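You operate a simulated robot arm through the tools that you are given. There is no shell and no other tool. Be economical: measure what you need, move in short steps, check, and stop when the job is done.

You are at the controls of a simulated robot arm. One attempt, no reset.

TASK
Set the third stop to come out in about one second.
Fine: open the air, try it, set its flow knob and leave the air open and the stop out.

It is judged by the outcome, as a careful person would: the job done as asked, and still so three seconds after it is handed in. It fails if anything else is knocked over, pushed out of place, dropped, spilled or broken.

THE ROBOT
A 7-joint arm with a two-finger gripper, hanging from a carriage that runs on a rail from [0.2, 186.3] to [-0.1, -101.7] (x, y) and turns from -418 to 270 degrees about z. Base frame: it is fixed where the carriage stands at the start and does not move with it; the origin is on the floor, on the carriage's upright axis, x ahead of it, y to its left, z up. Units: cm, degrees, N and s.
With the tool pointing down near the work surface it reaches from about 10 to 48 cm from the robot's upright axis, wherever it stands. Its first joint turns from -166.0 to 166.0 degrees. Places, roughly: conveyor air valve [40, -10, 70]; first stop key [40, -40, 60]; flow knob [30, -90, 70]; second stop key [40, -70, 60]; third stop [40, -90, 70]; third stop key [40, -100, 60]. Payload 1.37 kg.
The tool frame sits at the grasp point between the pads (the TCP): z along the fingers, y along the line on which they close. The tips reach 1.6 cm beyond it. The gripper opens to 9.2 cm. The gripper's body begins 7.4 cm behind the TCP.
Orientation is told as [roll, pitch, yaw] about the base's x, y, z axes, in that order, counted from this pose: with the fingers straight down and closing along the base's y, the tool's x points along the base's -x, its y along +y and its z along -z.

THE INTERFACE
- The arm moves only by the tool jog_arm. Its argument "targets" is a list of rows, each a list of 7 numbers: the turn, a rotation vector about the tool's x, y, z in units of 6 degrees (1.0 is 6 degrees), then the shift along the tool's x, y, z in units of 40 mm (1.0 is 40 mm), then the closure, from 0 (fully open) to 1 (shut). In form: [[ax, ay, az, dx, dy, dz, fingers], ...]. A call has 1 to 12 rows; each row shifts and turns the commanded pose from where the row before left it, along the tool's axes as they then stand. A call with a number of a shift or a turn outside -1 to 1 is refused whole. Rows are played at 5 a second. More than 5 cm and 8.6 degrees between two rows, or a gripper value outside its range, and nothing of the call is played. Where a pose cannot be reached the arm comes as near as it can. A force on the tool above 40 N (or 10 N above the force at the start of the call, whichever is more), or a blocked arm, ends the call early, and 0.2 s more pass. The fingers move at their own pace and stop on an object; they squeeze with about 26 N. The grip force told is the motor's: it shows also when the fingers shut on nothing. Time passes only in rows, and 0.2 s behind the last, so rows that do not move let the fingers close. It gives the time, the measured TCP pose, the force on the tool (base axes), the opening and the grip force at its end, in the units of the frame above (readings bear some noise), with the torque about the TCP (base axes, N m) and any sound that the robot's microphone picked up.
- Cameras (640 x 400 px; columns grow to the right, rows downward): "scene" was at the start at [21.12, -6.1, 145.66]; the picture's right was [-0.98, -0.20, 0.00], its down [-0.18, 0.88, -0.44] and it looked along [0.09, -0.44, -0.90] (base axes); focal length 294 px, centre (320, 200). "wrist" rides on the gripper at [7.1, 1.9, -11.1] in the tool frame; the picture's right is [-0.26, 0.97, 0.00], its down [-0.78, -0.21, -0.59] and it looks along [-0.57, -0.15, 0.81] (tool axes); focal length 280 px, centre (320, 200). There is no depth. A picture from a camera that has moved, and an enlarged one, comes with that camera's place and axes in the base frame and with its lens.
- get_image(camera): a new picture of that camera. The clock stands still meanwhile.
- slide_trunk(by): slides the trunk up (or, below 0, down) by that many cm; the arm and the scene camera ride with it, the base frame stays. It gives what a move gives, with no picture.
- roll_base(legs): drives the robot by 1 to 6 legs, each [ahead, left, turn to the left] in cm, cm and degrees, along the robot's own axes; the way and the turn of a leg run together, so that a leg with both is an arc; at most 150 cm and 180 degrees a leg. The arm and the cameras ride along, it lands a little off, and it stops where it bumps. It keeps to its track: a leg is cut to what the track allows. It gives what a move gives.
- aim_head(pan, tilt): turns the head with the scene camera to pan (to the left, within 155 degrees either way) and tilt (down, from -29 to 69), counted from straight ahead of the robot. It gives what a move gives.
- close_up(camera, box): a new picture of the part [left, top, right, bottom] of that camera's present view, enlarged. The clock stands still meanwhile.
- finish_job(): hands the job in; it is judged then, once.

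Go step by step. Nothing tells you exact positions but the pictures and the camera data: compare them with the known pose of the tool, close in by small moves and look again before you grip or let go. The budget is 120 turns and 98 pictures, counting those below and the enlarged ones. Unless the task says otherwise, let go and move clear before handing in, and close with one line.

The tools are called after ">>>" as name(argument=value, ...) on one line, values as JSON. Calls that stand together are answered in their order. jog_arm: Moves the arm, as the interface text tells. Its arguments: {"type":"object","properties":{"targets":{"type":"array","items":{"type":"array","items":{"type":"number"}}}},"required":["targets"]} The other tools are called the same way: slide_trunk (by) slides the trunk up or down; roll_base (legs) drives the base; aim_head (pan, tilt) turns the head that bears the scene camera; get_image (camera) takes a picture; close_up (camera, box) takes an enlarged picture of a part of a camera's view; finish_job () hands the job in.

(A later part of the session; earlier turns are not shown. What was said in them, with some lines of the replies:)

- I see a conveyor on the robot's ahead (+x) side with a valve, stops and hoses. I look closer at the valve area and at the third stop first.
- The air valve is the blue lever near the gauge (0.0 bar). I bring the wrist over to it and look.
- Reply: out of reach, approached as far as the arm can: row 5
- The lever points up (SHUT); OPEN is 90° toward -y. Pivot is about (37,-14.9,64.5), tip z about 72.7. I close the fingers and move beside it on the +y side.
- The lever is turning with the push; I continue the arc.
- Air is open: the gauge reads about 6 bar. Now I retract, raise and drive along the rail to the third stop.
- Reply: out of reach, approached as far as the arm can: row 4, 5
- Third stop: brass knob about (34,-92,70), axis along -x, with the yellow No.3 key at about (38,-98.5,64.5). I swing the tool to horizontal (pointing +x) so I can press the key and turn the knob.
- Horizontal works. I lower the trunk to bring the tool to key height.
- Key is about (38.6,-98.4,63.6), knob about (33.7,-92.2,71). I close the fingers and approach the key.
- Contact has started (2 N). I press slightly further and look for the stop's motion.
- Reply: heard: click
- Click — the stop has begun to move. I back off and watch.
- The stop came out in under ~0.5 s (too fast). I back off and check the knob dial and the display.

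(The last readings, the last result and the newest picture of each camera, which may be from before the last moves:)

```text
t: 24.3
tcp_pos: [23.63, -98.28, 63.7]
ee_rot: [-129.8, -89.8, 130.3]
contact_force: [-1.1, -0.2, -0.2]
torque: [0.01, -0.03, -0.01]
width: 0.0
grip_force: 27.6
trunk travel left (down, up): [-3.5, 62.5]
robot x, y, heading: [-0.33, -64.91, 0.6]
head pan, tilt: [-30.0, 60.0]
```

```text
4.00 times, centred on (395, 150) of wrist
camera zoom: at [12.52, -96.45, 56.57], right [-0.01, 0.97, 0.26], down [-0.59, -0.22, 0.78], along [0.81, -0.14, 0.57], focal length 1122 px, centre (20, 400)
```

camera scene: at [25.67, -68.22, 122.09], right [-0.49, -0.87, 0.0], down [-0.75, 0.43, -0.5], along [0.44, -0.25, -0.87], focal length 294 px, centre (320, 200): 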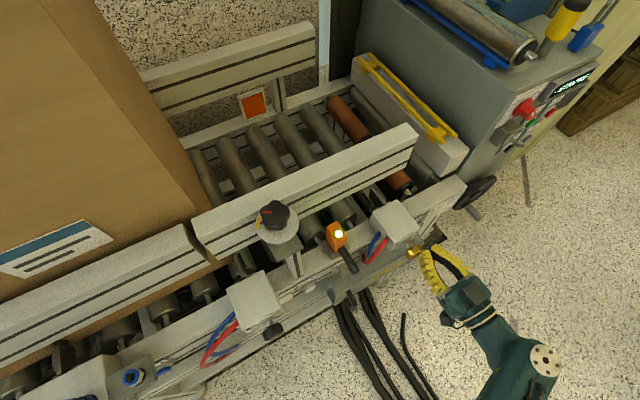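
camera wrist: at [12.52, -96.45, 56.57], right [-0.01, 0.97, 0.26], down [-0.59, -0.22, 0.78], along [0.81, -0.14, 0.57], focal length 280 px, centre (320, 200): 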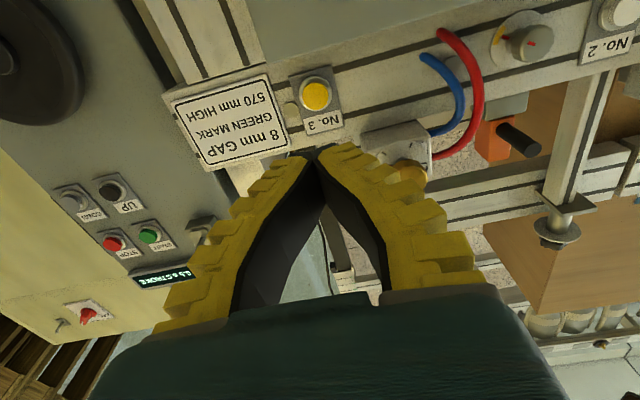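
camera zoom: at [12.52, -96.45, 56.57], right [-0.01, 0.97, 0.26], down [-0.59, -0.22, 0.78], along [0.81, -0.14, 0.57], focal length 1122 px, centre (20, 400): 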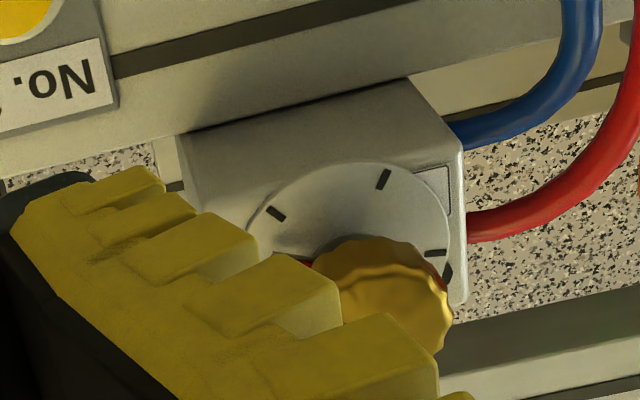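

The display reads 0.5 s STROKE; I need about 1.0 s. I move in front of the knob with fingers open.

>>> jog_arm(targets=[[0, 0, 0, -0.9, 0.5, 0, 0.3], [0, 0, 0, -0.93, 0.5, 0, 0.3], [0, 0, 0, 0, 0.5, 0, 0.3]])

>>> get_image(camera="wrist")

>>> close_up(camera="wrist", box=[240, 60, 400, 180])

```text
t: 25.1
tcp_pos: [23.73, -92.09, 70.76]
ee_rot: [-158.4, -89.7, 158.8]
contact_force: [0.3, -0.3, 0.4]
torque: [-0.02, 0.01, -0.06]
width: 6.68
grip_force: 2.2
trunk travel left (down, up): [-3.5, 62.5]
robot x, y, heading: [0.21, -65.08, 0.3]
head pan, tilt: [-30.0, 60.0]
```

```text
51 pictures are left
camera wrist: at [12.57, -90.31, 63.75], right [-0.01, 0.97, 0.26], down [-0.59, -0.22, 0.78], along [0.81, -0.15, 0.57], focal length 280 px, centre (320, 200)
```

wrist: 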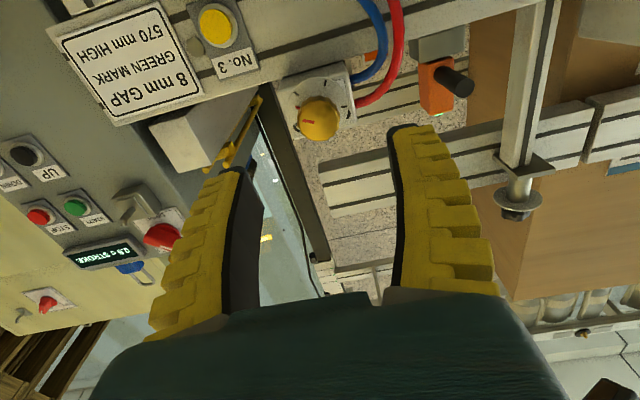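

```text
3.33 times, centred on (320, 120) of wrist
camera zoom: at [12.57, -90.31, 63.75], right [-0.01, 0.97, 0.26], down [-0.59, -0.22, 0.78], along [0.81, -0.15, 0.57], focal length 935 px, centre (320, 467)
```

zoom: 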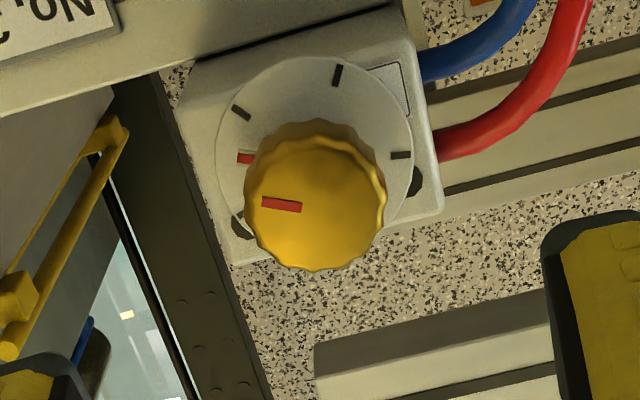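

Knob centre about (33.5,-92.25,71.05). I advance with open fingers around it.

>>> jog_arm(targets=[[0, 0, 0, -0.07, -0.04, 0.8, 0.3], [0, 0, 0, 0, 0, 0.8, 0.3], [0, 0, 0, 0, 0, 0.6, 0.3]])

>>> get_image(camera="wrist")

>>> close_up(camera="scene", box=[350, 180, 510, 300])

```text
t: 25.9
tcp_pos: [32.5, -92.4, 71.19]
ee_rot: [-134.6, -89.8, 135.2]
contact_force: [0.5, -0.2, 0.1]
torque: [-0.03, -0.02, -0.02]
width: 6.66
grip_force: 2.0
trunk travel left (down, up): [-3.5, 62.5]
robot x, y, heading: [-0.4, -64.84, 0.5]
head pan, tilt: [-30.0, 60.0]
```

```text
49 pictures are left
camera wrist: at [21.36, -90.59, 64.09], right [-0.01, 0.97, 0.26], down [-0.59, -0.21, 0.78], along [0.81, -0.15, 0.57], focal length 280 px, centre (320, 200)
```

wrist: 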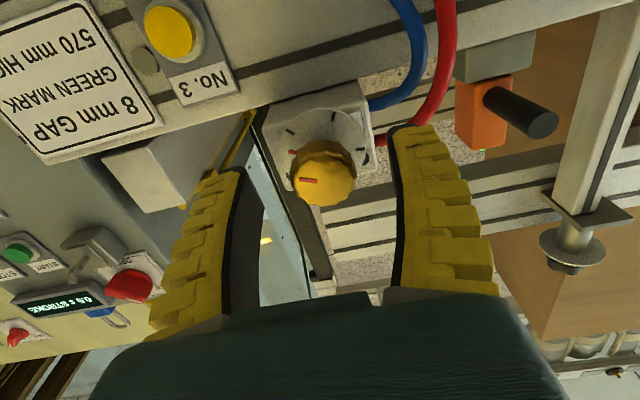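

```text
3.33 times, centred on (430, 240) of scene
camera zoom: at [25.63, -68.21, 122.08], right [-0.49, -0.87, 0.0], down [-0.75, 0.43, -0.5], along [0.44, -0.25, -0.87], focal length 979 px, centre (-47, 67)
```

zoom: 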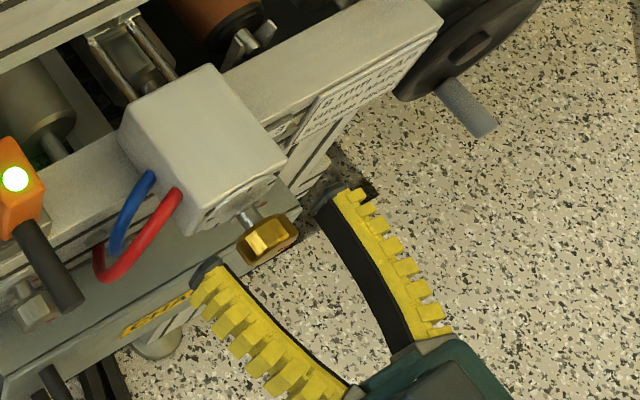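

>>> jog_arm(targets=[[0, 0, 0, 0, 0.03, 0.2, 0.3], [0, 0, 0, 0, 0, 0, 1], [0, 0, 0, 0, 0, 0, 1], [0, 0, 0, 0, 0, 0, 1]])

>>> get_image(camera="wrist")

```text
t: 26.9
tcp_pos: [33.18, -92.2, 71.14]
ee_rot: [-138.3, -89.8, 138.8]
contact_force: [-1.2, 1.3, -0.5]
torque: [0.07, 0.25, 0.0]
width: 2.21
grip_force: 27.6
trunk travel left (down, up): [-3.5, 62.5]
robot x, y, heading: [-0.09, -65.02, 0.6]
head pan, tilt: [-30.0, 60.0]
```

```text
47 pictures are left
camera wrist: at [22.11, -90.41, 64.05], right [-0.01, 0.97, 0.26], down [-0.59, -0.22, 0.78], along [0.81, -0.15, 0.57], focal length 280 px, centre (320, 200)
```

wrist: 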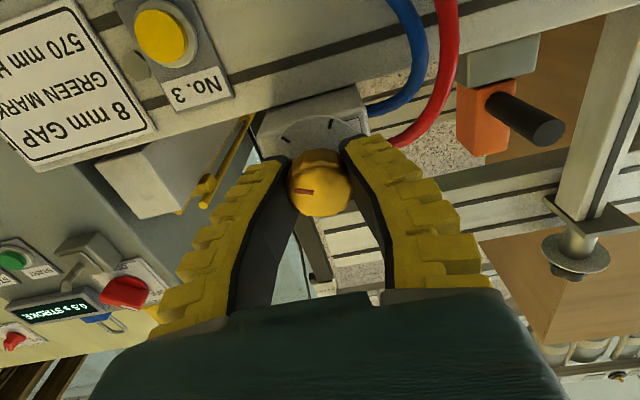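

Gripped. I turn clockwise 30° (less flow), then look.

>>> jog_arm(targets=[[0, 0, 1, 0, 0, 0, 1], [0, 0, 1, 0, 0, 0, 1], [0, 0, 1, 0, 0, 0, 1], [0, 0, 1, 0, 0, 0, 1], [0, 0, 1, 0, 0, 0, 1]])

>>> jog_arm(targets=[[0, 0, 0, 0, 0, 0, 0.3], [0, 0, 0, 0, 0, 0, 0.3], [0, 0, 0, 0, 0, -1, 0.3], [0, 0, 0, 0, 0, -1, 0.3], [0, 0, -1, 0, 0, 0, 0.3], [0, 0, -1, 0, 0, 0, 0.3], [0, 0, -1, 0, 0, 0, 0.3], [0, 0, -1, 0, 0, 0, 0.3], [0, 0, -1, 0, 0, 0, 0.3]])

>>> close_up(camera="wrist", box=[240, 60, 400, 180])

```text
t: 28.1
tcp_pos: [33.3, -92.2, 71.07]
ee_rot: [90.2, -60.1, -89.8]
contact_force: [-4.4, 0.6, 0.7]
torque: [-0.01, -0.06, 0.05]
width: 2.07
grip_force: 27.7
trunk travel left (down, up): [-3.5, 62.5]
robot x, y, heading: [-0.25, -65.03, 0.6]
head pan, tilt: [-30.0, 60.0]
```

```text
t: 30.1
tcp_pos: [25.26, -92.31, 71.26]
ee_rot: [-121.5, -89.6, 122.0]
contact_force: [0.7, 1.0, 1.3]
torque: [0.0, 0.01, 0.0]
width: 6.69
grip_force: 1.8
trunk travel left (down, up): [-3.5, 62.5]
robot x, y, heading: [0.13, -65.5, 0.6]
head pan, tilt: [-30.0, 60.0]
```

```text
3.33 times, centred on (320, 120) of wrist
camera zoom: at [14.18, -90.58, 64.13], right [-0.01, 0.97, 0.26], down [-0.59, -0.21, 0.78], along [0.81, -0.14, 0.57], focal length 935 px, centre (320, 467)
```

zoom: 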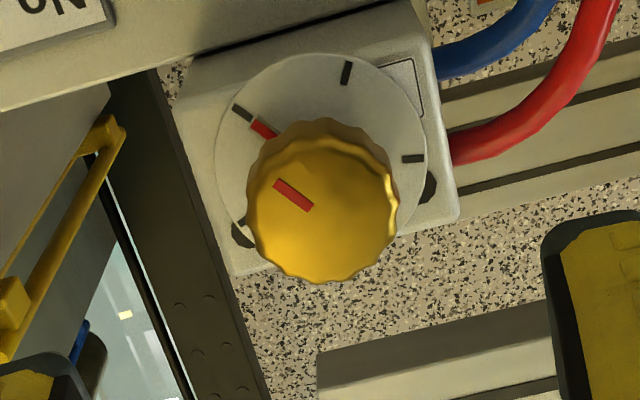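

Knob turned 30° to the tick. Now I press the key once to retract the stop.

>>> jog_arm(targets=[[0, 0, 0, 0.64, -0.5, 0, 1], [0, 0, 0, 0.64, -0.5, 0, 1], [0, 0, 0, 0.64, -0.5, 0, 1], [0, 0, 0, 0, 0, 1, 1], [0, 0, 0, 0, 0, 1, 1], [0, 0, 0, 0, 0, 0.7, 1], [0, 0, 0, 0, 0, 0.2, 1], [0, 0, 0, 0, 0, 0.2, 1]])

>>> jog_arm(targets=[[0, 0, 0, 0, 0, -0.5, 1], [0, 0, 0, 0, 0, 0, 1], [0, 0, 0, 0, 0, 0, 1], [0, 0, 0, 0, 0, 0, 1], [0, 0, 0, 0, 0, 0, 1], [0, 0, 0, 0, 0, 0, 1]])

>>> close_up(camera="scene", box=[320, 120, 480, 240])

```text
t: 31.9
tcp_pos: [37.8, -98.4, 63.57]
ee_rot: [-123.0, -89.7, 123.5]
contact_force: [-6.2, 0.0, 1.4]
torque: [0.03, -0.02, 0.0]
width: 0.56
grip_force: 27.7
trunk travel left (down, up): [-3.5, 62.5]
robot x, y, heading: [-0.2, -65.04, 0.5]
head pan, tilt: [-30.0, 60.0]
heard: click
```

```text
t: 33.3
tcp_pos: [35.93, -98.36, 63.59]
ee_rot: [-138.0, -89.8, 138.7]
contact_force: [-0.7, 0.3, -0.8]
torque: [-0.01, 0.01, -0.02]
width: 0.01
grip_force: 28.1
trunk travel left (down, up): [-3.5, 62.5]
robot x, y, heading: [0.17, -65.48, 0.7]
head pan, tilt: [-30.0, 60.0]
```

```text
3.33 times, centred on (400, 180) of scene
camera zoom: at [25.61, -68.2, 122.07], right [-0.49, -0.87, 0.0], down [-0.75, 0.43, -0.5], along [0.44, -0.25, -0.87], focal length 979 px, centre (53, 267)
```

zoom: 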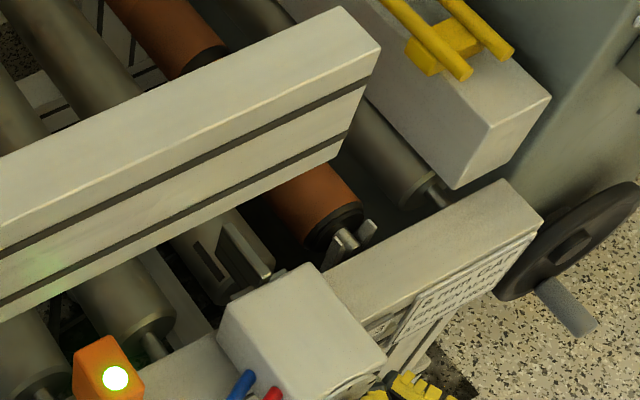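

Retracted. Press again to bring it out, then back off to read the display.

>>> jog_arm(targets=[[0, 0, 0, 0, 0, 0.25, 1], [0, 0, 0, 0, 0, 0.25, 1], [0, 0, 0, 0, 0, -0.5, 1], [0, 0, 0, 0, 0, -1, 1], [0, 0, 0, 0, 0, -1, 1], [0, 0, 0, 0, 0, -1, 1], [0, 0, 0, 0, 0, 0, 1], [0, 0, 0, 0, 0, 0, 1], [0, 0, 0, 0, 0, 0, 1], [0, 0, 0, 0, 0, 0, 1]])

>>> close_up(camera="wrist", box=[120, 250, 210, 300])

>>> close_up(camera="scene", box=[320, 120, 480, 240])

```text
t: 35.5
tcp_pos: [23.58, -98.48, 63.86]
ee_rot: [-136.6, -89.9, 137.1]
contact_force: [0.1, 0.0, 0.4]
torque: [0.0, -0.01, 0.0]
width: 0.01
grip_force: 27.6
trunk travel left (down, up): [-3.5, 62.5]
robot x, y, heading: [0.24, -64.76, 0.7]
head pan, tilt: [-30.0, 60.0]
heard: click
```

```text
7.11 times, centred on (165, 275) of wrist
camera zoom: at [12.43, -96.61, 56.73], right [-0.01, 0.97, 0.26], down [-0.59, -0.22, 0.78], along [0.81, -0.14, 0.57], focal length 1994 px, centre (1422, -333)
```

zoom: 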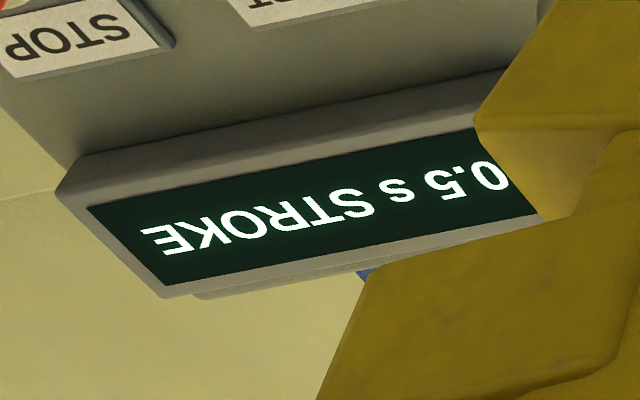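

```text
3.33 times, centred on (400, 180) of scene
camera zoom: at [25.6, -68.2, 122.07], right [-0.49, -0.87, 0.0], down [-0.75, 0.43, -0.5], along [0.44, -0.25, -0.87], focal length 979 px, centre (53, 267)
```

zoom: 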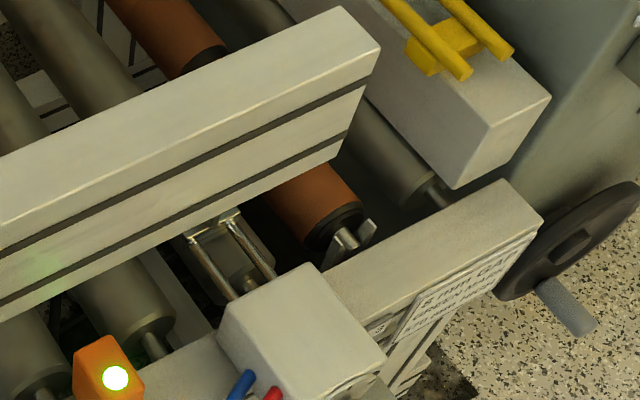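

Still reads 0.5 s, so 30° is a small change. I return to the knob and turn 60° more clockwise.

>>> jog_arm(targets=[[0, 0, 0, -0.6, 0.52, 0, 0.3], [0, 0, 0, -0.6, 0.52, 0, 0.3], [0, 0, 0, -0.61, 0.52, 0, 0.3], [0, 0, -1, 0, 0, 0, 0.3], [0, 0, -1, 0, 0, 0, 0.3], [0, 0, -1, 0, 0, 0, 0.3], [0, 0, -1, 0, 0, 0, 0.3], [0, 0, -1, 0, 0, 0, 0.3], [0, 0, 0, 0, 0, 0.8, 0.3], [0, 0, 0, 0, 0, 0.8, 0.3]])

>>> get_image(camera="wrist")

```text
t: 37.7
tcp_pos: [30.24, -92.12, 70.95]
ee_rot: [-90.3, -59.8, 91.0]
contact_force: [-0.2, -0.2, 0.3]
torque: [0.0, -0.03, 0.04]
width: 6.69
grip_force: 1.7
trunk travel left (down, up): [-3.5, 62.5]
robot x, y, heading: [-0.28, -65.25, 1.0]
head pan, tilt: [-30.0, 60.0]
```

```text
42 pictures are left
camera wrist: at [19.16, -94.15, 63.72], right [-0.01, 0.97, -0.26], down [-0.59, 0.2, 0.78], along [0.8, 0.16, 0.57], focal length 280 px, centre (320, 200)
```

wrist: 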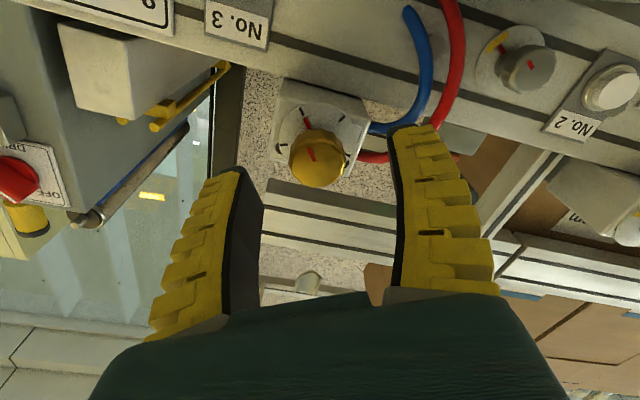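

>>> jog_arm(targets=[[0, 0, 0, 0, 0, 0.75, 0.3], [0, 0, 0, 0, 0, 0, 1], [0, 0, 0, 0, 0, 0, 1], [0, 0, 0, 0, 0, 0, 1]])

>>> jog_arm(targets=[[0, 0, 1, 0, 0, 0, 1], [0, 0, 1, 0, 0, 0, 1], [0, 0, 1, 0, 0, 0, 1], [0, 0, 1, 0, 0, 0, 1], [0, 0, 1, 0, 0, 0, 1], [0, 0, 1, 0, 0, 0, 1], [0, 0, 1, 0, 0, 0, 1], [0, 0, 1, 0, 0, 0, 1], [0, 0, 1, 0, 0, 0, 1], [0, 0, 1, 0, 0, 0, 1]])

>>> jog_arm(targets=[[0, 0, 0, 0, 0, 0, 0.3], [0, 0, 0, 0, 0, 0, 0.3], [0, 0, 0, 0, 0, -1, 0.3], [0, 0, 0, 0, 0, -1, 0.3], [0, 0, -1, 0, 0, 0, 0.3], [0, 0, -1, 0, 0, 0, 0.3], [0, 0, -1, 0, 0, 0, 0.3], [0, 0, -1, 0, 0, 0, 0.3], [0, 0, -1, 0, 0, 0, 0.3]])

>>> close_up(camera="wrist", box=[240, 60, 400, 180])

```text
t: 38.7
tcp_pos: [33.25, -92.34, 70.98]
ee_rot: [-90.5, -59.8, 90.9]
contact_force: [-3.5, -2.7, 7.6]
torque: [-0.05, -0.42, 0.24]
width: 2.3
grip_force: 27.9
trunk travel left (down, up): [-3.5, 62.5]
robot x, y, heading: [0.11, -65.22, 0.7]
head pan, tilt: [-30.0, 60.0]
```

```text
t: 40.9
tcp_pos: [33.15, -92.06, 70.98]
ee_rot: [90.9, -60.1, -90.2]
contact_force: [-3.0, 2.2, 25.7]
torque: [-0.09, -0.75, -0.27]
width: 2.21
grip_force: 28.3
trunk travel left (down, up): [-3.5, 62.5]
robot x, y, heading: [-0.29, -64.56, 0.9]
head pan, tilt: [-30.0, 60.0]
```

```text
t: 42.9
tcp_pos: [25.1, -92.15, 70.66]
ee_rot: [-119.2, -89.8, 119.8]
contact_force: [0.3, 0.5, 0.3]
torque: [0.04, -0.03, -0.01]
width: 6.65
grip_force: 1.8
trunk travel left (down, up): [-3.5, 62.5]
robot x, y, heading: [0.24, -64.94, 0.6]
head pan, tilt: [-30.0, 60.0]
```

```text
3.33 times, centred on (320, 120) of wrist
camera zoom: at [13.98, -90.32, 63.64], right [-0.01, 0.97, 0.26], down [-0.59, -0.21, 0.78], along [0.81, -0.14, 0.57], focal length 935 px, centre (320, 467)
```

zoom: 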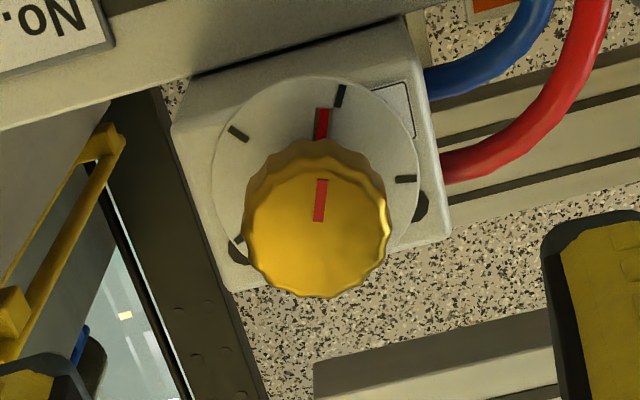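

Pointer is near the next tick. Press to retract, wait, then press out and read.

>>> jog_arm(targets=[[0, 0, 0, 0.59, -0.52, 0, 1], [0, 0, 0, 0.59, -0.52, 0, 1], [0, 0, 0, 0.59, -0.52, 0, 1], [0, 0, 0, 0, 0, 1, 1], [0, 0, 0, 0, 0, 1, 1], [0, 0, 0, 0, 0, 0.7, 1], [0, 0, 0, 0, 0, 0.24, 1], [0, 0, 0, 0, 0, 0.22, 1], [0, 0, 0, 0, 0, -0.5, 1], [0, 0, 0, 0, 0, 0, 1]])

>>> jog_arm(targets=[[0, 0, 0, 0, 0, 0, 1], [0, 0, 0, 0, 0, 0, 1], [0, 0, 0, 0, 0, 0, 1], [0, 0, 0, 0, 0, 0, 1], [0, 0, 0, 0, 0, 0, 1], [0, 0, 0, 0, 0, 0, 1], [0, 0, 0, 0, 0, 0, 1], [0, 0, 0, 0, 0, 0, 1]])

>>> close_up(camera="scene", box=[320, 120, 480, 240])

```text
t: 45.1
tcp_pos: [35.86, -98.25, 63.7]
ee_rot: [-140.4, -89.8, 140.9]
contact_force: [-0.5, 0.4, 0.2]
torque: [-0.03, -0.02, 0.0]
width: 0.02
grip_force: 27.7
trunk travel left (down, up): [-3.5, 62.5]
robot x, y, heading: [-0.32, -64.92, 0.5]
head pan, tilt: [-30.0, 60.0]
heard: click
```

```text
t: 46.9
tcp_pos: [35.75, -98.32, 63.77]
ee_rot: [-138.0, -89.8, 138.4]
contact_force: [-0.1, -0.3, 0.2]
torque: [-0.01, -0.01, 0.01]
width: 0.0
grip_force: 27.5
trunk travel left (down, up): [-3.5, 62.5]
robot x, y, heading: [-0.06, -65.17, 0.8]
head pan, tilt: [-30.0, 60.0]
```

```text
3.33 times, centred on (400, 180) of scene
camera zoom: at [25.61, -68.2, 122.07], right [-0.49, -0.87, 0.0], down [-0.75, 0.43, -0.5], along [0.44, -0.25, -0.87], focal length 979 px, centre (53, 267)
```

zoom: 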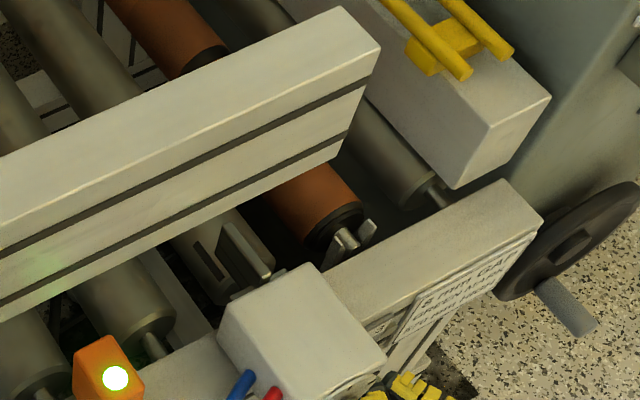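

>>> jog_arm(targets=[[0, 0, 0, 0, 0, 0.25, 1], [0, 0, 0, 0, 0, 0.25, 1], [0, 0, 0, 0, 0, -0.5, 1], [0, 0, 0, 0, 0, -1, 1], [0, 0, 0, 0, 0, -1, 1], [0, 0, 0, 0, 0, -1, 1], [0, 0, 0, 0, 0, 0, 1], [0, 0, 0, 0, 0, 0, 1], [0, 0, 0, 0, 0, 0, 1], [0, 0, 0, 0, 0, 0, 1], [0, 0, 0, 0, 0, 0, 1]])

>>> close_up(camera="wrist", box=[120, 250, 210, 300])

```text
t: 49.3
tcp_pos: [23.75, -97.98, 63.63]
ee_rot: [-137.2, -89.7, 137.8]
contact_force: [0.8, -0.1, 0.1]
torque: [0.01, -0.02, 0.02]
width: 0.02
grip_force: 27.1
trunk travel left (down, up): [-3.5, 62.5]
robot x, y, heading: [0.01, -64.95, 0.5]
head pan, tilt: [-30.0, 60.0]
heard: click
```

```text
7.11 times, centred on (165, 275) of wrist
camera zoom: at [12.66, -96.23, 56.58], right [-0.01, 0.97, 0.26], down [-0.59, -0.22, 0.78], along [0.81, -0.14, 0.57], focal length 1994 px, centre (1422, -333)
```

zoom: 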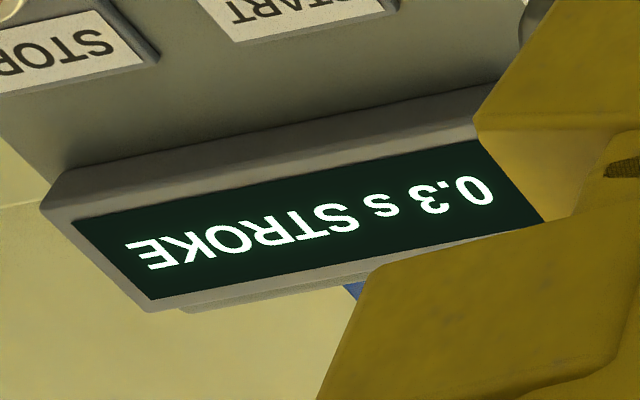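

0.3 s — clockwise opens the flow. I must turn counter-clockwise, well past the start (about 168° from here), in two grips.

>>> jog_arm(targets=[[0, 0, 0, -0.63, 0.48, 0, 0.3], [0, 0, 0, -0.63, 0.48, 0, 0.3], [0, 0, 0, -0.64, 0.48, 0, 0.3], [0, 0, 1, 0, 0, 0, 0.3], [0, 0, 1, 0, 0, 0, 0.3], [0, 0, 1, 0, 0, 0, 0.3], [0, 0, 1, 0, 0, 0, 0.3], [0, 0, 1, 0, 0, 0, 0.3], [0, 0, 1, 0, 0, 0, 0.3], [0, 0, 1, 0, 0, 0, 0.3], [0, 0, 0, 0, 0, 0.8, 0.3], [0, 0, 0, 0, 0, 0.8, 0.3]])

>>> get_image(camera="wrist")

```text
t: 51.9
tcp_pos: [30.22, -92.72, 71.16]
ee_rot: [90.2, -48.1, -89.7]
contact_force: [0.8, -0.7, 0.6]
torque: [-0.02, -0.01, 0.0]
width: 6.64
grip_force: 1.1
trunk travel left (down, up): [-3.5, 62.5]
robot x, y, heading: [0.03, -65.1, 0.7]
head pan, tilt: [-30.0, 60.0]
```

```text
38 pictures are left
camera wrist: at [19.0, -86.52, 67.16], right [-0.01, 0.54, 0.84], down [-0.58, -0.68, 0.44], along [0.81, -0.49, 0.32], focal length 280 px, centre (320, 200)
```

wrist: 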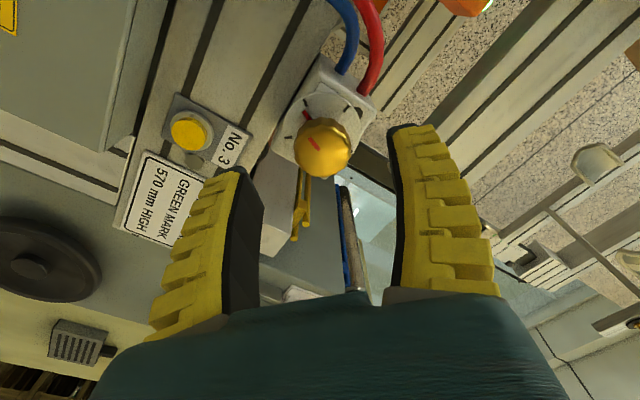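

I correct 0.45 cm in y, grip, and turn counter-clockwise 84°.

>>> jog_arm(targets=[[0, 0, 0, 0.075, 0.083, 0.4, 0.3], [0, 0, 0, 0, 0, 0.35, 0.3], [0, 0, 0, 0, 0, 0, 1], [0, 0, 0, 0, 0, 0, 1], [0, 0, 0, 0, 0, 0, 1]])

>>> jog_arm(targets=[[0, 0, -1, 0, 0, 0, 1], [0, 0, -1, 0, 0, 0, 1], [0, 0, -1, 0, 0, 0, 1], [0, 0, -1, 0, 0, 0, 1], [0, 0, -1, 0, 0, 0, 1], [0, 0, -1, 0, 0, 0, 1], [0, 0, -1, 0, 0, 0, 1]])

>>> jog_arm(targets=[[0, 0, -1, 0, 0, 0, 1], [0, 0, -1, 0, 0, 0, 1], [0, 0, -1, 0, 0, 0, 1], [0, 0, -1, 0, 0, 0, 1], [0, 0, -1, 0, 0, 0, 1], [0, 0, -1, 0, 0, 0, 1], [0, 0, -1, 0, 0, 0, 1]])

>>> get_image(camera="wrist")

```text
t: 53.1
tcp_pos: [33.08, -92.17, 71.2]
ee_rot: [90.0, -48.1, -89.5]
contact_force: [2.3, -5.9, -9.5]
torque: [0.04, 0.07, 0.12]
width: 2.54
grip_force: 28.1
trunk travel left (down, up): [-3.5, 62.5]
robot x, y, heading: [-0.07, -65.11, 0.5]
head pan, tilt: [-30.0, 60.0]
```

```text
t: 54.7
tcp_pos: [33.13, -92.22, 71.17]
ee_rot: [-80.0, -89.8, 80.4]
contact_force: [4.5, -6.8, -20.9]
torque: [0.06, 0.48, 0.09]
width: 2.41
grip_force: 27.3
trunk travel left (down, up): [-3.5, 62.5]
robot x, y, heading: [-0.44, -65.17, 0.4]
head pan, tilt: [-30.0, 60.0]
```

```text
t: 56.3
tcp_pos: [33.13, -92.22, 71.14]
ee_rot: [-89.9, -47.8, 90.4]
contact_force: [4.2, -5.5, -21.5]
torque: [0.03, 0.59, -0.36]
width: 2.37
grip_force: 27.8
trunk travel left (down, up): [-3.5, 62.5]
robot x, y, heading: [-0.09, -65.2, 0.4]
head pan, tilt: [-30.0, 60.0]
```

```text
37 pictures are left
camera wrist: at [22.01, -95.6, 64.63], right [-0.01, 0.89, -0.45], down [-0.59, 0.36, 0.72], along [0.81, 0.27, 0.52], focal length 280 px, centre (320, 200)
```

wrist: 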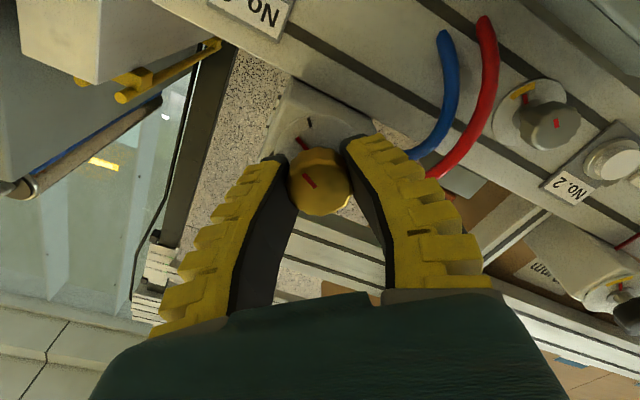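

>>> jog_arm(targets=[[0, 0, 0, 0, 0, 0, 0.3], [0, 0, 0, 0, 0, 0, 0.3], [0, 0, 0, 0, 0, -0.75, 0.3], [0, 0, 1, 0, 0, 0, 0.3], [0, 0, 1, 0, 0, 0, 0.3], [0, 0, 1, 0, 0, 0, 0.3], [0, 0, 1, 0, 0, 0, 0.3], [0, 0, 1, 0, 0, 0, 0.3], [0, 0, 1, 0, 0, 0, 0.3], [0, 0, 1, 0, 0, 0, 0.3]])

>>> get_image(camera="wrist")

```text
t: 58.5
tcp_pos: [30.09, -92.18, 71.26]
ee_rot: [-161.5, -89.7, 162.1]
contact_force: [-0.1, -0.1, 0.8]
torque: [-0.01, 0.01, 0.0]
width: 6.68
grip_force: 1.5
trunk travel left (down, up): [-3.5, 62.5]
robot x, y, heading: [-0.4, -65.18, 0.5]
head pan, tilt: [-30.0, 60.0]
```

```text
36 pictures are left
camera wrist: at [19.0, -90.29, 64.16], right [-0.01, 0.97, 0.26], down [-0.59, -0.22, 0.78], along [0.81, -0.15, 0.57], focal length 280 px, centre (320, 200)
```

wrist: 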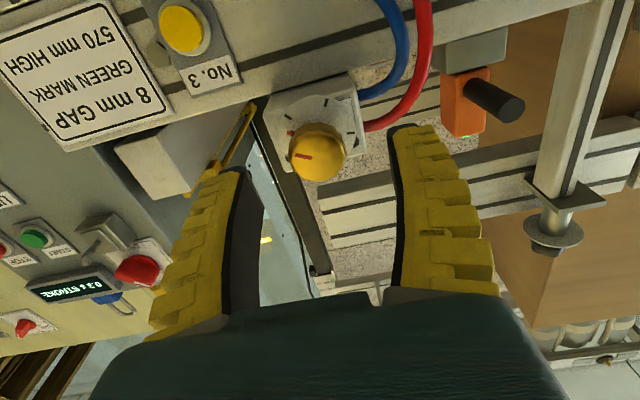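

Pointer is back near its original place. Second grip: turn another 84° counter-clockwise.

>>> jog_arm(targets=[[0, 0, 0, 0.04, 0, 0, 0.3], [0, 0, 1, 0, 0, 0, 0.3], [0, 0, 1, 0, 0, 0, 0.3], [0, 0, 1, 0, 0, 0, 0.3], [0, 0, 1, 0, 0, 0, 0.3], [0, 0, 1, 0, 0, 0, 0.3], [0, 0, 1, 0, 0, 0, 0.3], [0, 0, 1, 0, 0, 0, 0.3], [0, 0, 0, 0, 0, 0.75, 0.3], [0, 0, 0, 0, 0, 0, 1], [0, 0, 0, 0, 0, 0, 1], [0, 0, 0, 0, 0, 0, 1]])

>>> jog_arm(targets=[[0, 0, -1, 0, 0, 0, 1], [0, 0, -1, 0, 0, 0, 1], [0, 0, -1, 0, 0, 0, 1], [0, 0, -1, 0, 0, 0, 1], [0, 0, -1, 0, 0, 0, 1], [0, 0, -1, 0, 0, 0, 1], [0, 0, -1, 0, 0, 0, 1]])

>>> jog_arm(targets=[[0, 0, -1, 0, 0, 0, 1], [0, 0, -1, 0, 0, 0, 1], [0, 0, -1, 0, 0, 0, 1], [0, 0, -1, 0, 0, 0, 1], [0, 0, -1, 0, 0, 0, 1], [0, 0, -1, 0, 0, 0, 1], [0, 0, -1, 0, 0, 0, 1]])

>>> jog_arm(targets=[[0, 0, 0, 0, 0, 0, 0.3], [0, 0, 0, 0, 0, 0, 0.3], [0, 0, 0, 0, 0, -1, 0.3], [0, 0, 0, 0, 0, -1, 0.3], [0, 0, 1, 0, 0, 0, 0.3], [0, 0, 1, 0, 0, 0, 0.3], [0, 0, 1, 0, 0, 0, 0.3], [0, 0, 1, 0, 0, 0, 0.3], [0, 0, 1, 0, 0, 0, 0.3], [0, 0, 1, 0, 0, 0, 0.3], [0, 0, 1, 0, 0, 0, 0.3]])

>>> close_up(camera="wrist", box=[240, 60, 400, 180])

```text
t: 61.1
tcp_pos: [33.01, -92.17, 71.09]
ee_rot: [90.1, -48.1, -89.6]
contact_force: [-1.2, -5.0, -4.9]
torque: [0.03, -0.16, -0.23]
width: 2.22
grip_force: 28.2
trunk travel left (down, up): [-3.5, 62.5]
robot x, y, heading: [-0.04, -65.26, 0.6]
head pan, tilt: [-30.0, 60.0]
```

```text
t: 62.7
tcp_pos: [32.9, -92.25, 71.06]
ee_rot: [-112.1, -89.7, 112.6]
contact_force: [-6.5, -3.9, -2.9]
torque: [-0.02, 0.14, -0.1]
width: 2.09
grip_force: 27.9
trunk travel left (down, up): [-3.5, 62.5]
robot x, y, heading: [-0.09, -64.92, 0.5]
head pan, tilt: [-30.0, 60.0]
```

```text
t: 64.3
tcp_pos: [33.03, -92.24, 71.01]
ee_rot: [-90.3, -47.8, 90.7]
contact_force: [-8.1, -3.6, 0.8]
torque: [-0.01, 0.07, -0.03]
width: 1.99
grip_force: 28.1
trunk travel left (down, up): [-3.5, 62.5]
robot x, y, heading: [-0.1, -65.23, 0.6]
head pan, tilt: [-30.0, 60.0]
```

```text
t: 66.7
tcp_pos: [25.18, -92.13, 70.98]
ee_rot: [172.3, -89.7, -171.7]
contact_force: [0.8, 0.0, 0.0]
torque: [0.0, -0.03, -0.01]
width: 6.69
grip_force: 2.3
trunk travel left (down, up): [-3.5, 62.5]
robot x, y, heading: [0.07, -65.39, 0.5]
head pan, tilt: [-30.0, 60.0]
```

```text
3.33 times, centred on (320, 120) of wrist
camera zoom: at [14.06, -90.28, 63.97], right [-0.01, 0.96, 0.26], down [-0.59, -0.22, 0.78], along [0.81, -0.15, 0.57], focal length 935 px, centre (320, 467)
```

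zoom: 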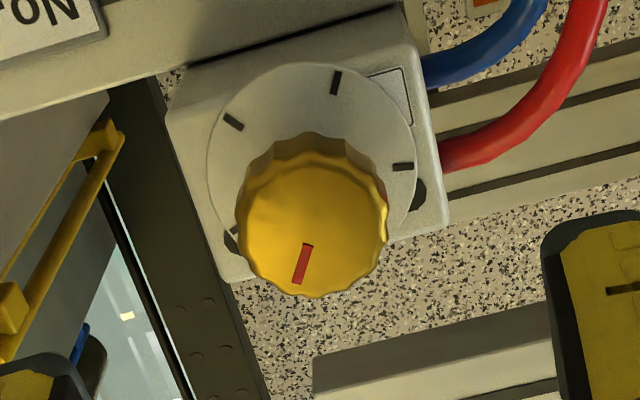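

Now pointer is about -78° from the original. Retract, wait, extend, read.

>>> jog_arm(targets=[[0, 0, 0, 0.61, -0.51, 0, 1], [0, 0, 0, 0.61, -0.51, 0, 1], [0, 0, 0, 0.62, -0.51, 0, 1], [0, 0, 0, 0, 0, 1, 1], [0, 0, 0, 0, 0, 1, 1], [0, 0, 0, 0, 0, 0.7, 1], [0, 0, 0, 0, 0, 0.24, 1], [0, 0, 0, 0, 0, 0.2, 1], [0, 0, 0, 0, 0, -0.5, 1], [0, 0, 0, 0, 0, 0, 1]])

>>> jog_arm(targets=[[0, 0, 0, 0, 0, 0, 1], [0, 0, 0, 0, 0, 0, 1], [0, 0, 0, 0, 0, 0, 1], [0, 0, 0, 0, 0, 0, 1], [0, 0, 0, 0, 0, 0, 1], [0, 0, 0, 0, 0, 0, 1], [0, 0, 0, 0, 0, 0, 1], [0, 0, 0, 0, 0, 0, 1], [0, 0, 0, 0, 0, 0, 1]])

>>> close_up(camera="scene", box=[320, 120, 480, 240])

```text
t: 68.9
tcp_pos: [35.77, -98.2, 63.66]
ee_rot: [-142.6, -89.7, 143.3]
contact_force: [0.3, 0.0, -0.7]
torque: [-0.02, -0.01, -0.02]
width: 0.0
grip_force: 27.8
trunk travel left (down, up): [-3.5, 62.5]
robot x, y, heading: [-0.18, -65.03, 0.6]
head pan, tilt: [-30.0, 60.0]
heard: click
```

```text
t: 70.9
tcp_pos: [35.86, -98.1, 63.79]
ee_rot: [-138.2, -89.8, 138.7]
contact_force: [0.2, 0.2, 0.4]
torque: [0.01, 0.01, -0.01]
width: 0.01
grip_force: 28.1
trunk travel left (down, up): [-3.5, 62.5]
robot x, y, heading: [0.19, -64.74, 0.5]
head pan, tilt: [-30.0, 60.0]
```

```text
3.33 times, centred on (400, 180) of scene
camera zoom: at [25.61, -68.2, 122.07], right [-0.49, -0.87, 0.0], down [-0.75, 0.43, -0.5], along [0.44, -0.25, -0.87], focal length 979 px, centre (53, 267)
```

zoom: 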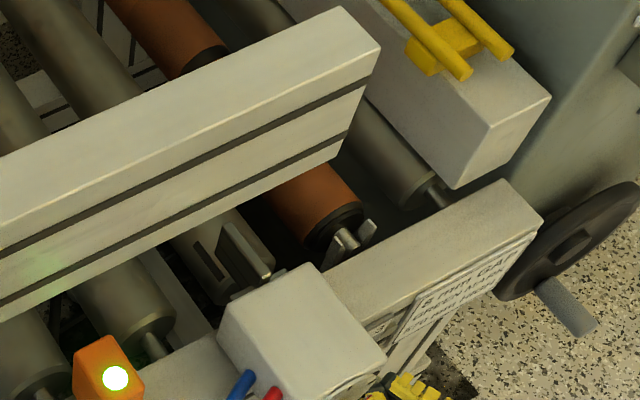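

>>> jog_arm(targets=[[0, 0, 0, 0, 0, 0.25, 1], [0, 0, 0, 0, 0, 0.25, 1], [0, 0, 0, 0, 0, -0.5, 1], [0, 0, 0, 0, 0, -1, 1], [0, 0, 0, 0, 0, -1, 1], [0, 0, 0, 0, 0, -1, 1], [0, 0, 0, 0, 0, 0, 1], [0, 0, 0, 0, 0, 0, 1], [0, 0, 0, 0, 0, 0, 1], [0, 0, 0, 0, 0, 0, 1], [0, 0, 0, 0, 0, 0, 1], [0, 0, 0, 0, 0, 0, 1]])

>>> close_up(camera="wrist", box=[120, 250, 210, 300])

```text
t: 73.5
tcp_pos: [23.85, -98.21, 63.68]
ee_rot: [-137.2, -89.8, 137.7]
contact_force: [0.3, -0.1, -0.7]
torque: [0.02, 0.01, 0.03]
width: 0.0
grip_force: 27.6
trunk travel left (down, up): [-3.5, 62.5]
robot x, y, heading: [-0.14, -64.97, 0.9]
head pan, tilt: [-30.0, 60.0]
heard: click
```

```text
7.11 times, centred on (165, 275) of wrist
camera zoom: at [12.78, -96.42, 56.62], right [-0.01, 0.97, 0.26], down [-0.59, -0.22, 0.78], along [0.81, -0.14, 0.57], focal length 1994 px, centre (1422, -333)
```

zoom: 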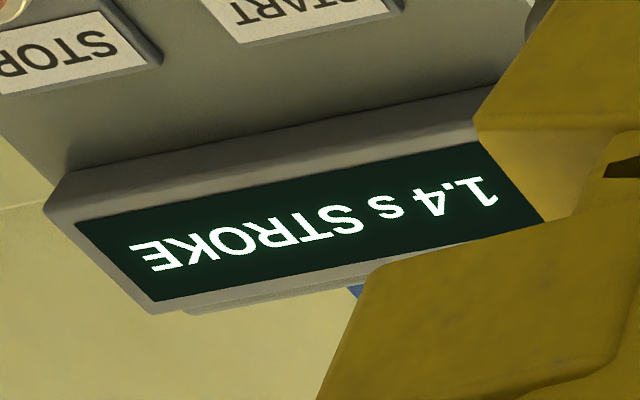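

1.4 s now. Interpolating flow, about 20° back clockwise should give 1.0 s.

>>> jog_arm(targets=[[0, 0, 0, -0.61, 0.5, 0, 0.3], [0, 0, 0, -0.61, 0.5, 0, 0.3], [0, 0, 0, -0.62, 0.5, 0, 0.3], [0, 0, 0, 0, 0, 0.8, 0.3], [0, 0, 0, 0, 0, 0.8, 0.3]])

>>> get_image(camera="wrist")

```text
t: 74.7
tcp_pos: [30.11, -92.33, 70.83]
ee_rot: [-146.4, -89.7, 146.9]
contact_force: [0.4, 0.5, -0.5]
torque: [-0.02, 0.04, -0.03]
width: 6.68
grip_force: 1.9
trunk travel left (down, up): [-3.5, 62.5]
robot x, y, heading: [-0.2, -65.37, 0.8]
head pan, tilt: [-30.0, 60.0]
```

```text
32 pictures are left
camera wrist: at [18.99, -90.46, 63.8], right [-0.01, 0.97, 0.26], down [-0.59, -0.22, 0.78], along [0.81, -0.15, 0.57], focal length 280 px, centre (320, 200)
```

wrist: 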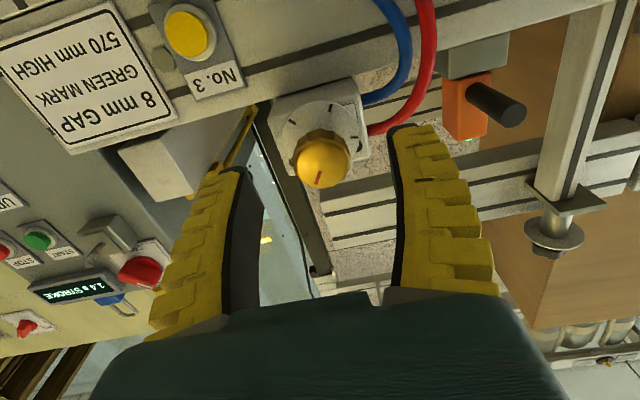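

>>> jog_arm(targets=[[0, 0, 0, -0.06, 0, 0.75, 0.3], [0, 0, 0, 0, 0, 0, 1], [0, 0, 0, 0, 0, 0, 1], [0, 0, 0, 0, 0, 0, 1], [0, 0, 0.85, 0, 0, 0, 1], [0, 0, 0.85, 0, 0, 0, 1], [0, 0, 0.85, 0, 0, 0, 1], [0, 0, 0.85, 0, 0, 0, 1]])

>>> jog_arm(targets=[[0, 0, 0, 0, 0, 0, 0.3], [0, 0, 0, 0, 0, 0, 0.3], [0, 0, 0, 0, 0, -1, 0.3], [0, 0, 0, 0, 0, -1, 0.3], [0, 0, -0.85, 0, 0, 0, 0.3], [0, 0, -0.85, 0, 0, 0, 0.3], [0, 0, -0.85, 0, 0, 0, 0.3], [0, 0, -0.85, 0, 0, 0, 0.3]])

>>> close_up(camera="wrist", box=[240, 60, 400, 180])

```text
t: 76.5
tcp_pos: [33.13, -92.27, 71.19]
ee_rot: [90.1, -69.7, -89.5]
contact_force: [-0.9, -3.5, -9.8]
torque: [-0.05, 0.46, 0.18]
width: 2.08
grip_force: 27.9
trunk travel left (down, up): [-3.5, 62.5]
robot x, y, heading: [0.11, -65.3, 0.7]
head pan, tilt: [-30.0, 60.0]
```

```text
t: 78.3
tcp_pos: [25.07, -92.38, 71.28]
ee_rot: [-125.9, -89.7, 126.5]
contact_force: [-0.4, 0.0, -0.3]
torque: [0.02, -0.01, 0.0]
width: 6.67
grip_force: 1.5
trunk travel left (down, up): [-3.5, 62.5]
robot x, y, heading: [0.26, -65.2, 0.5]
head pan, tilt: [-30.0, 60.0]
```

```text
3.33 times, centred on (320, 120) of wrist
camera zoom: at [14.0, -90.56, 64.22], right [-0.01, 0.97, 0.26], down [-0.59, -0.21, 0.78], along [0.81, -0.14, 0.57], focal length 935 px, centre (320, 467)
```

zoom: 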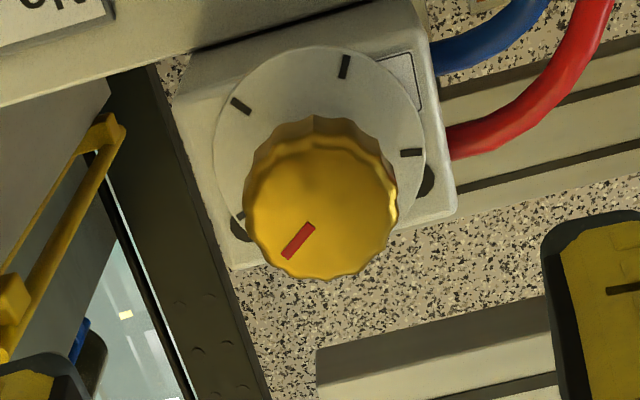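

>>> jog_arm(targets=[[0, 0, 0, 0.64, -0.49, 0, 1], [0, 0, 0, 0.64, -0.49, 0, 1], [0, 0, 0, 0.63, -0.5, 0, 1], [0, 0, 0, 0, 0, 1, 1], [0, 0, 0, 0, 0, 1, 1], [0, 0, 0, 0, 0, 0.7, 1], [0, 0, 0, 0, 0, 0.25, 1], [0, 0, 0, 0, 0, 0.22, 1], [0, 0, 0, 0, 0, -0.5, 1], [0, 0, 0, 0, 0, 0, 1]])

>>> jog_arm(targets=[[0, 0, 0, 0, 0, 0, 1], [0, 0, 0, 0, 0, 0, 1], [0, 0, 0, 0, 0, 0, 1], [0, 0, 0, 0, 0, 0, 1], [0, 0, 0, 0, 0, 0, 1], [0, 0, 0, 0, 0, 0, 1], [0, 0, 0, 0, 0, 0, 1], [0, 0, 0, 0, 0, 0, 1], [0, 0, 0, 0, 0, 0, 1]])

>>> jog_arm(targets=[[0, 0, 0, 0, 0, 0.25, 1], [0, 0, 0, 0, 0, 0.25, 1], [0, 0, 0, 0, 0, -0.5, 1], [0, 0, 0, 0, 0, -1, 1], [0, 0, 0, 0, 0, -1, 1], [0, 0, 0, 0, 0, -1, 1], [0, 0, 0, 0, 0, 0, 1], [0, 0, 0, 0, 0, 0, 1], [0, 0, 0, 0, 0, 0, 1], [0, 0, 0, 0, 0, 0, 1], [0, 0, 0, 0, 0, 0, 1], [0, 0, 0, 0, 0, 0, 1]])

>>> close_up(camera="wrist", box=[120, 250, 210, 300])

>>> close_up(camera="scene", box=[320, 120, 480, 240])

```text
t: 80.5
tcp_pos: [36.02, -98.24, 63.82]
ee_rot: [-144.1, -89.8, 144.7]
contact_force: [1.2, -0.8, 0.3]
torque: [0.0, -0.01, -0.02]
width: 0.0
grip_force: 27.6
trunk travel left (down, up): [-3.5, 62.5]
robot x, y, heading: [-0.03, -64.88, 0.6]
head pan, tilt: [-30.0, 60.0]
heard: click
```

```text
t: 82.5
tcp_pos: [35.99, -98.13, 63.81]
ee_rot: [-138.7, -89.8, 139.1]
contact_force: [-0.3, -0.1, -0.2]
torque: [0.01, 0.02, 0.03]
width: 0.01
grip_force: 27.8
trunk travel left (down, up): [-3.5, 62.5]
robot x, y, heading: [0.05, -65.32, 0.4]
head pan, tilt: [-30.0, 60.0]
```

```text
t: 85.1
tcp_pos: [23.93, -98.23, 63.62]
ee_rot: [-136.7, -89.9, 137.3]
contact_force: [-0.7, -1.1, 0.3]
torque: [-0.02, -0.02, 0.0]
width: 0.0
grip_force: 28.4
trunk travel left (down, up): [-3.5, 62.5]
robot x, y, heading: [-0.33, -65.24, 0.4]
head pan, tilt: [-30.0, 60.0]
heard: click
```

```text
7.11 times, centred on (165, 275) of wrist
camera zoom: at [12.81, -96.48, 56.59], right [-0.01, 0.97, 0.26], down [-0.59, -0.22, 0.78], along [0.81, -0.14, 0.57], focal length 1994 px, centre (1422, -333)
```

zoom: 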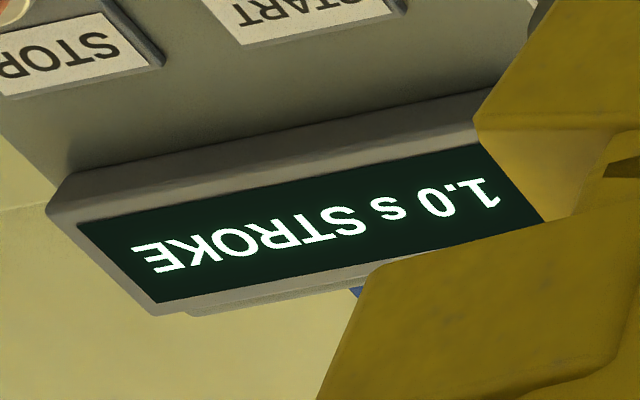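

```text
3.33 times, centred on (400, 180) of scene
camera zoom: at [25.61, -68.2, 122.07], right [-0.49, -0.87, 0.0], down [-0.75, 0.43, -0.5], along [0.44, -0.25, -0.87], focal length 979 px, centre (53, 267)
```

zoom: 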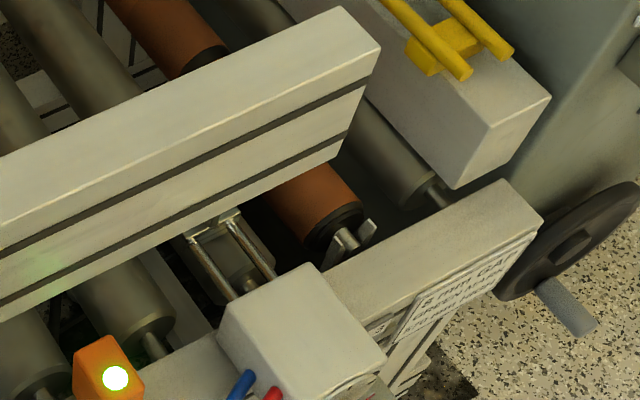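

The display reads 1.0 s and the stop is out. I check that the air lever is still open before handing in.

>>> aim_head(pan=75, tilt=45)

>>> get_image(camera="scene")

```text
t: 86.9
tcp_pos: [24.01, -98.3, 63.69]
ee_rot: [-137.6, -89.8, 138.3]
contact_force: [-0.8, -0.2, -0.1]
torque: [0.02, 0.04, -0.03]
width: 0.02
grip_force: 27.7
trunk travel left (down, up): [-3.5, 62.5]
robot x, y, heading: [-0.09, -65.22, 0.6]
head pan, tilt: [75.0, 45.0]
```

```text
28 pictures are left
camera scene: at [21.83, -57.05, 124.02], right [0.97, -0.25, 0.0], down [-0.18, -0.68, -0.71], along [0.18, 0.68, -0.71], focal length 294 px, centre (320, 200)
```

scene: 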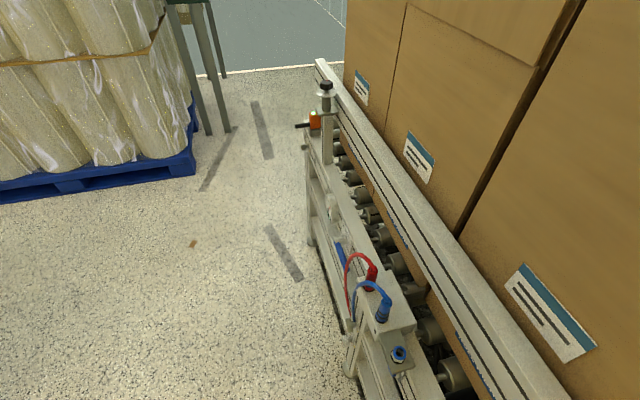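

The lever lies along -y (OPEN), the stop is out at 1.0 s, and the gripper is clear. I'm handing in.

>>> finish_job()

```text
The job is handed in.
```

The third stop now comes out in 1.0 s on the stroke display. The air is open, the stop is out, and the gripper is clear.
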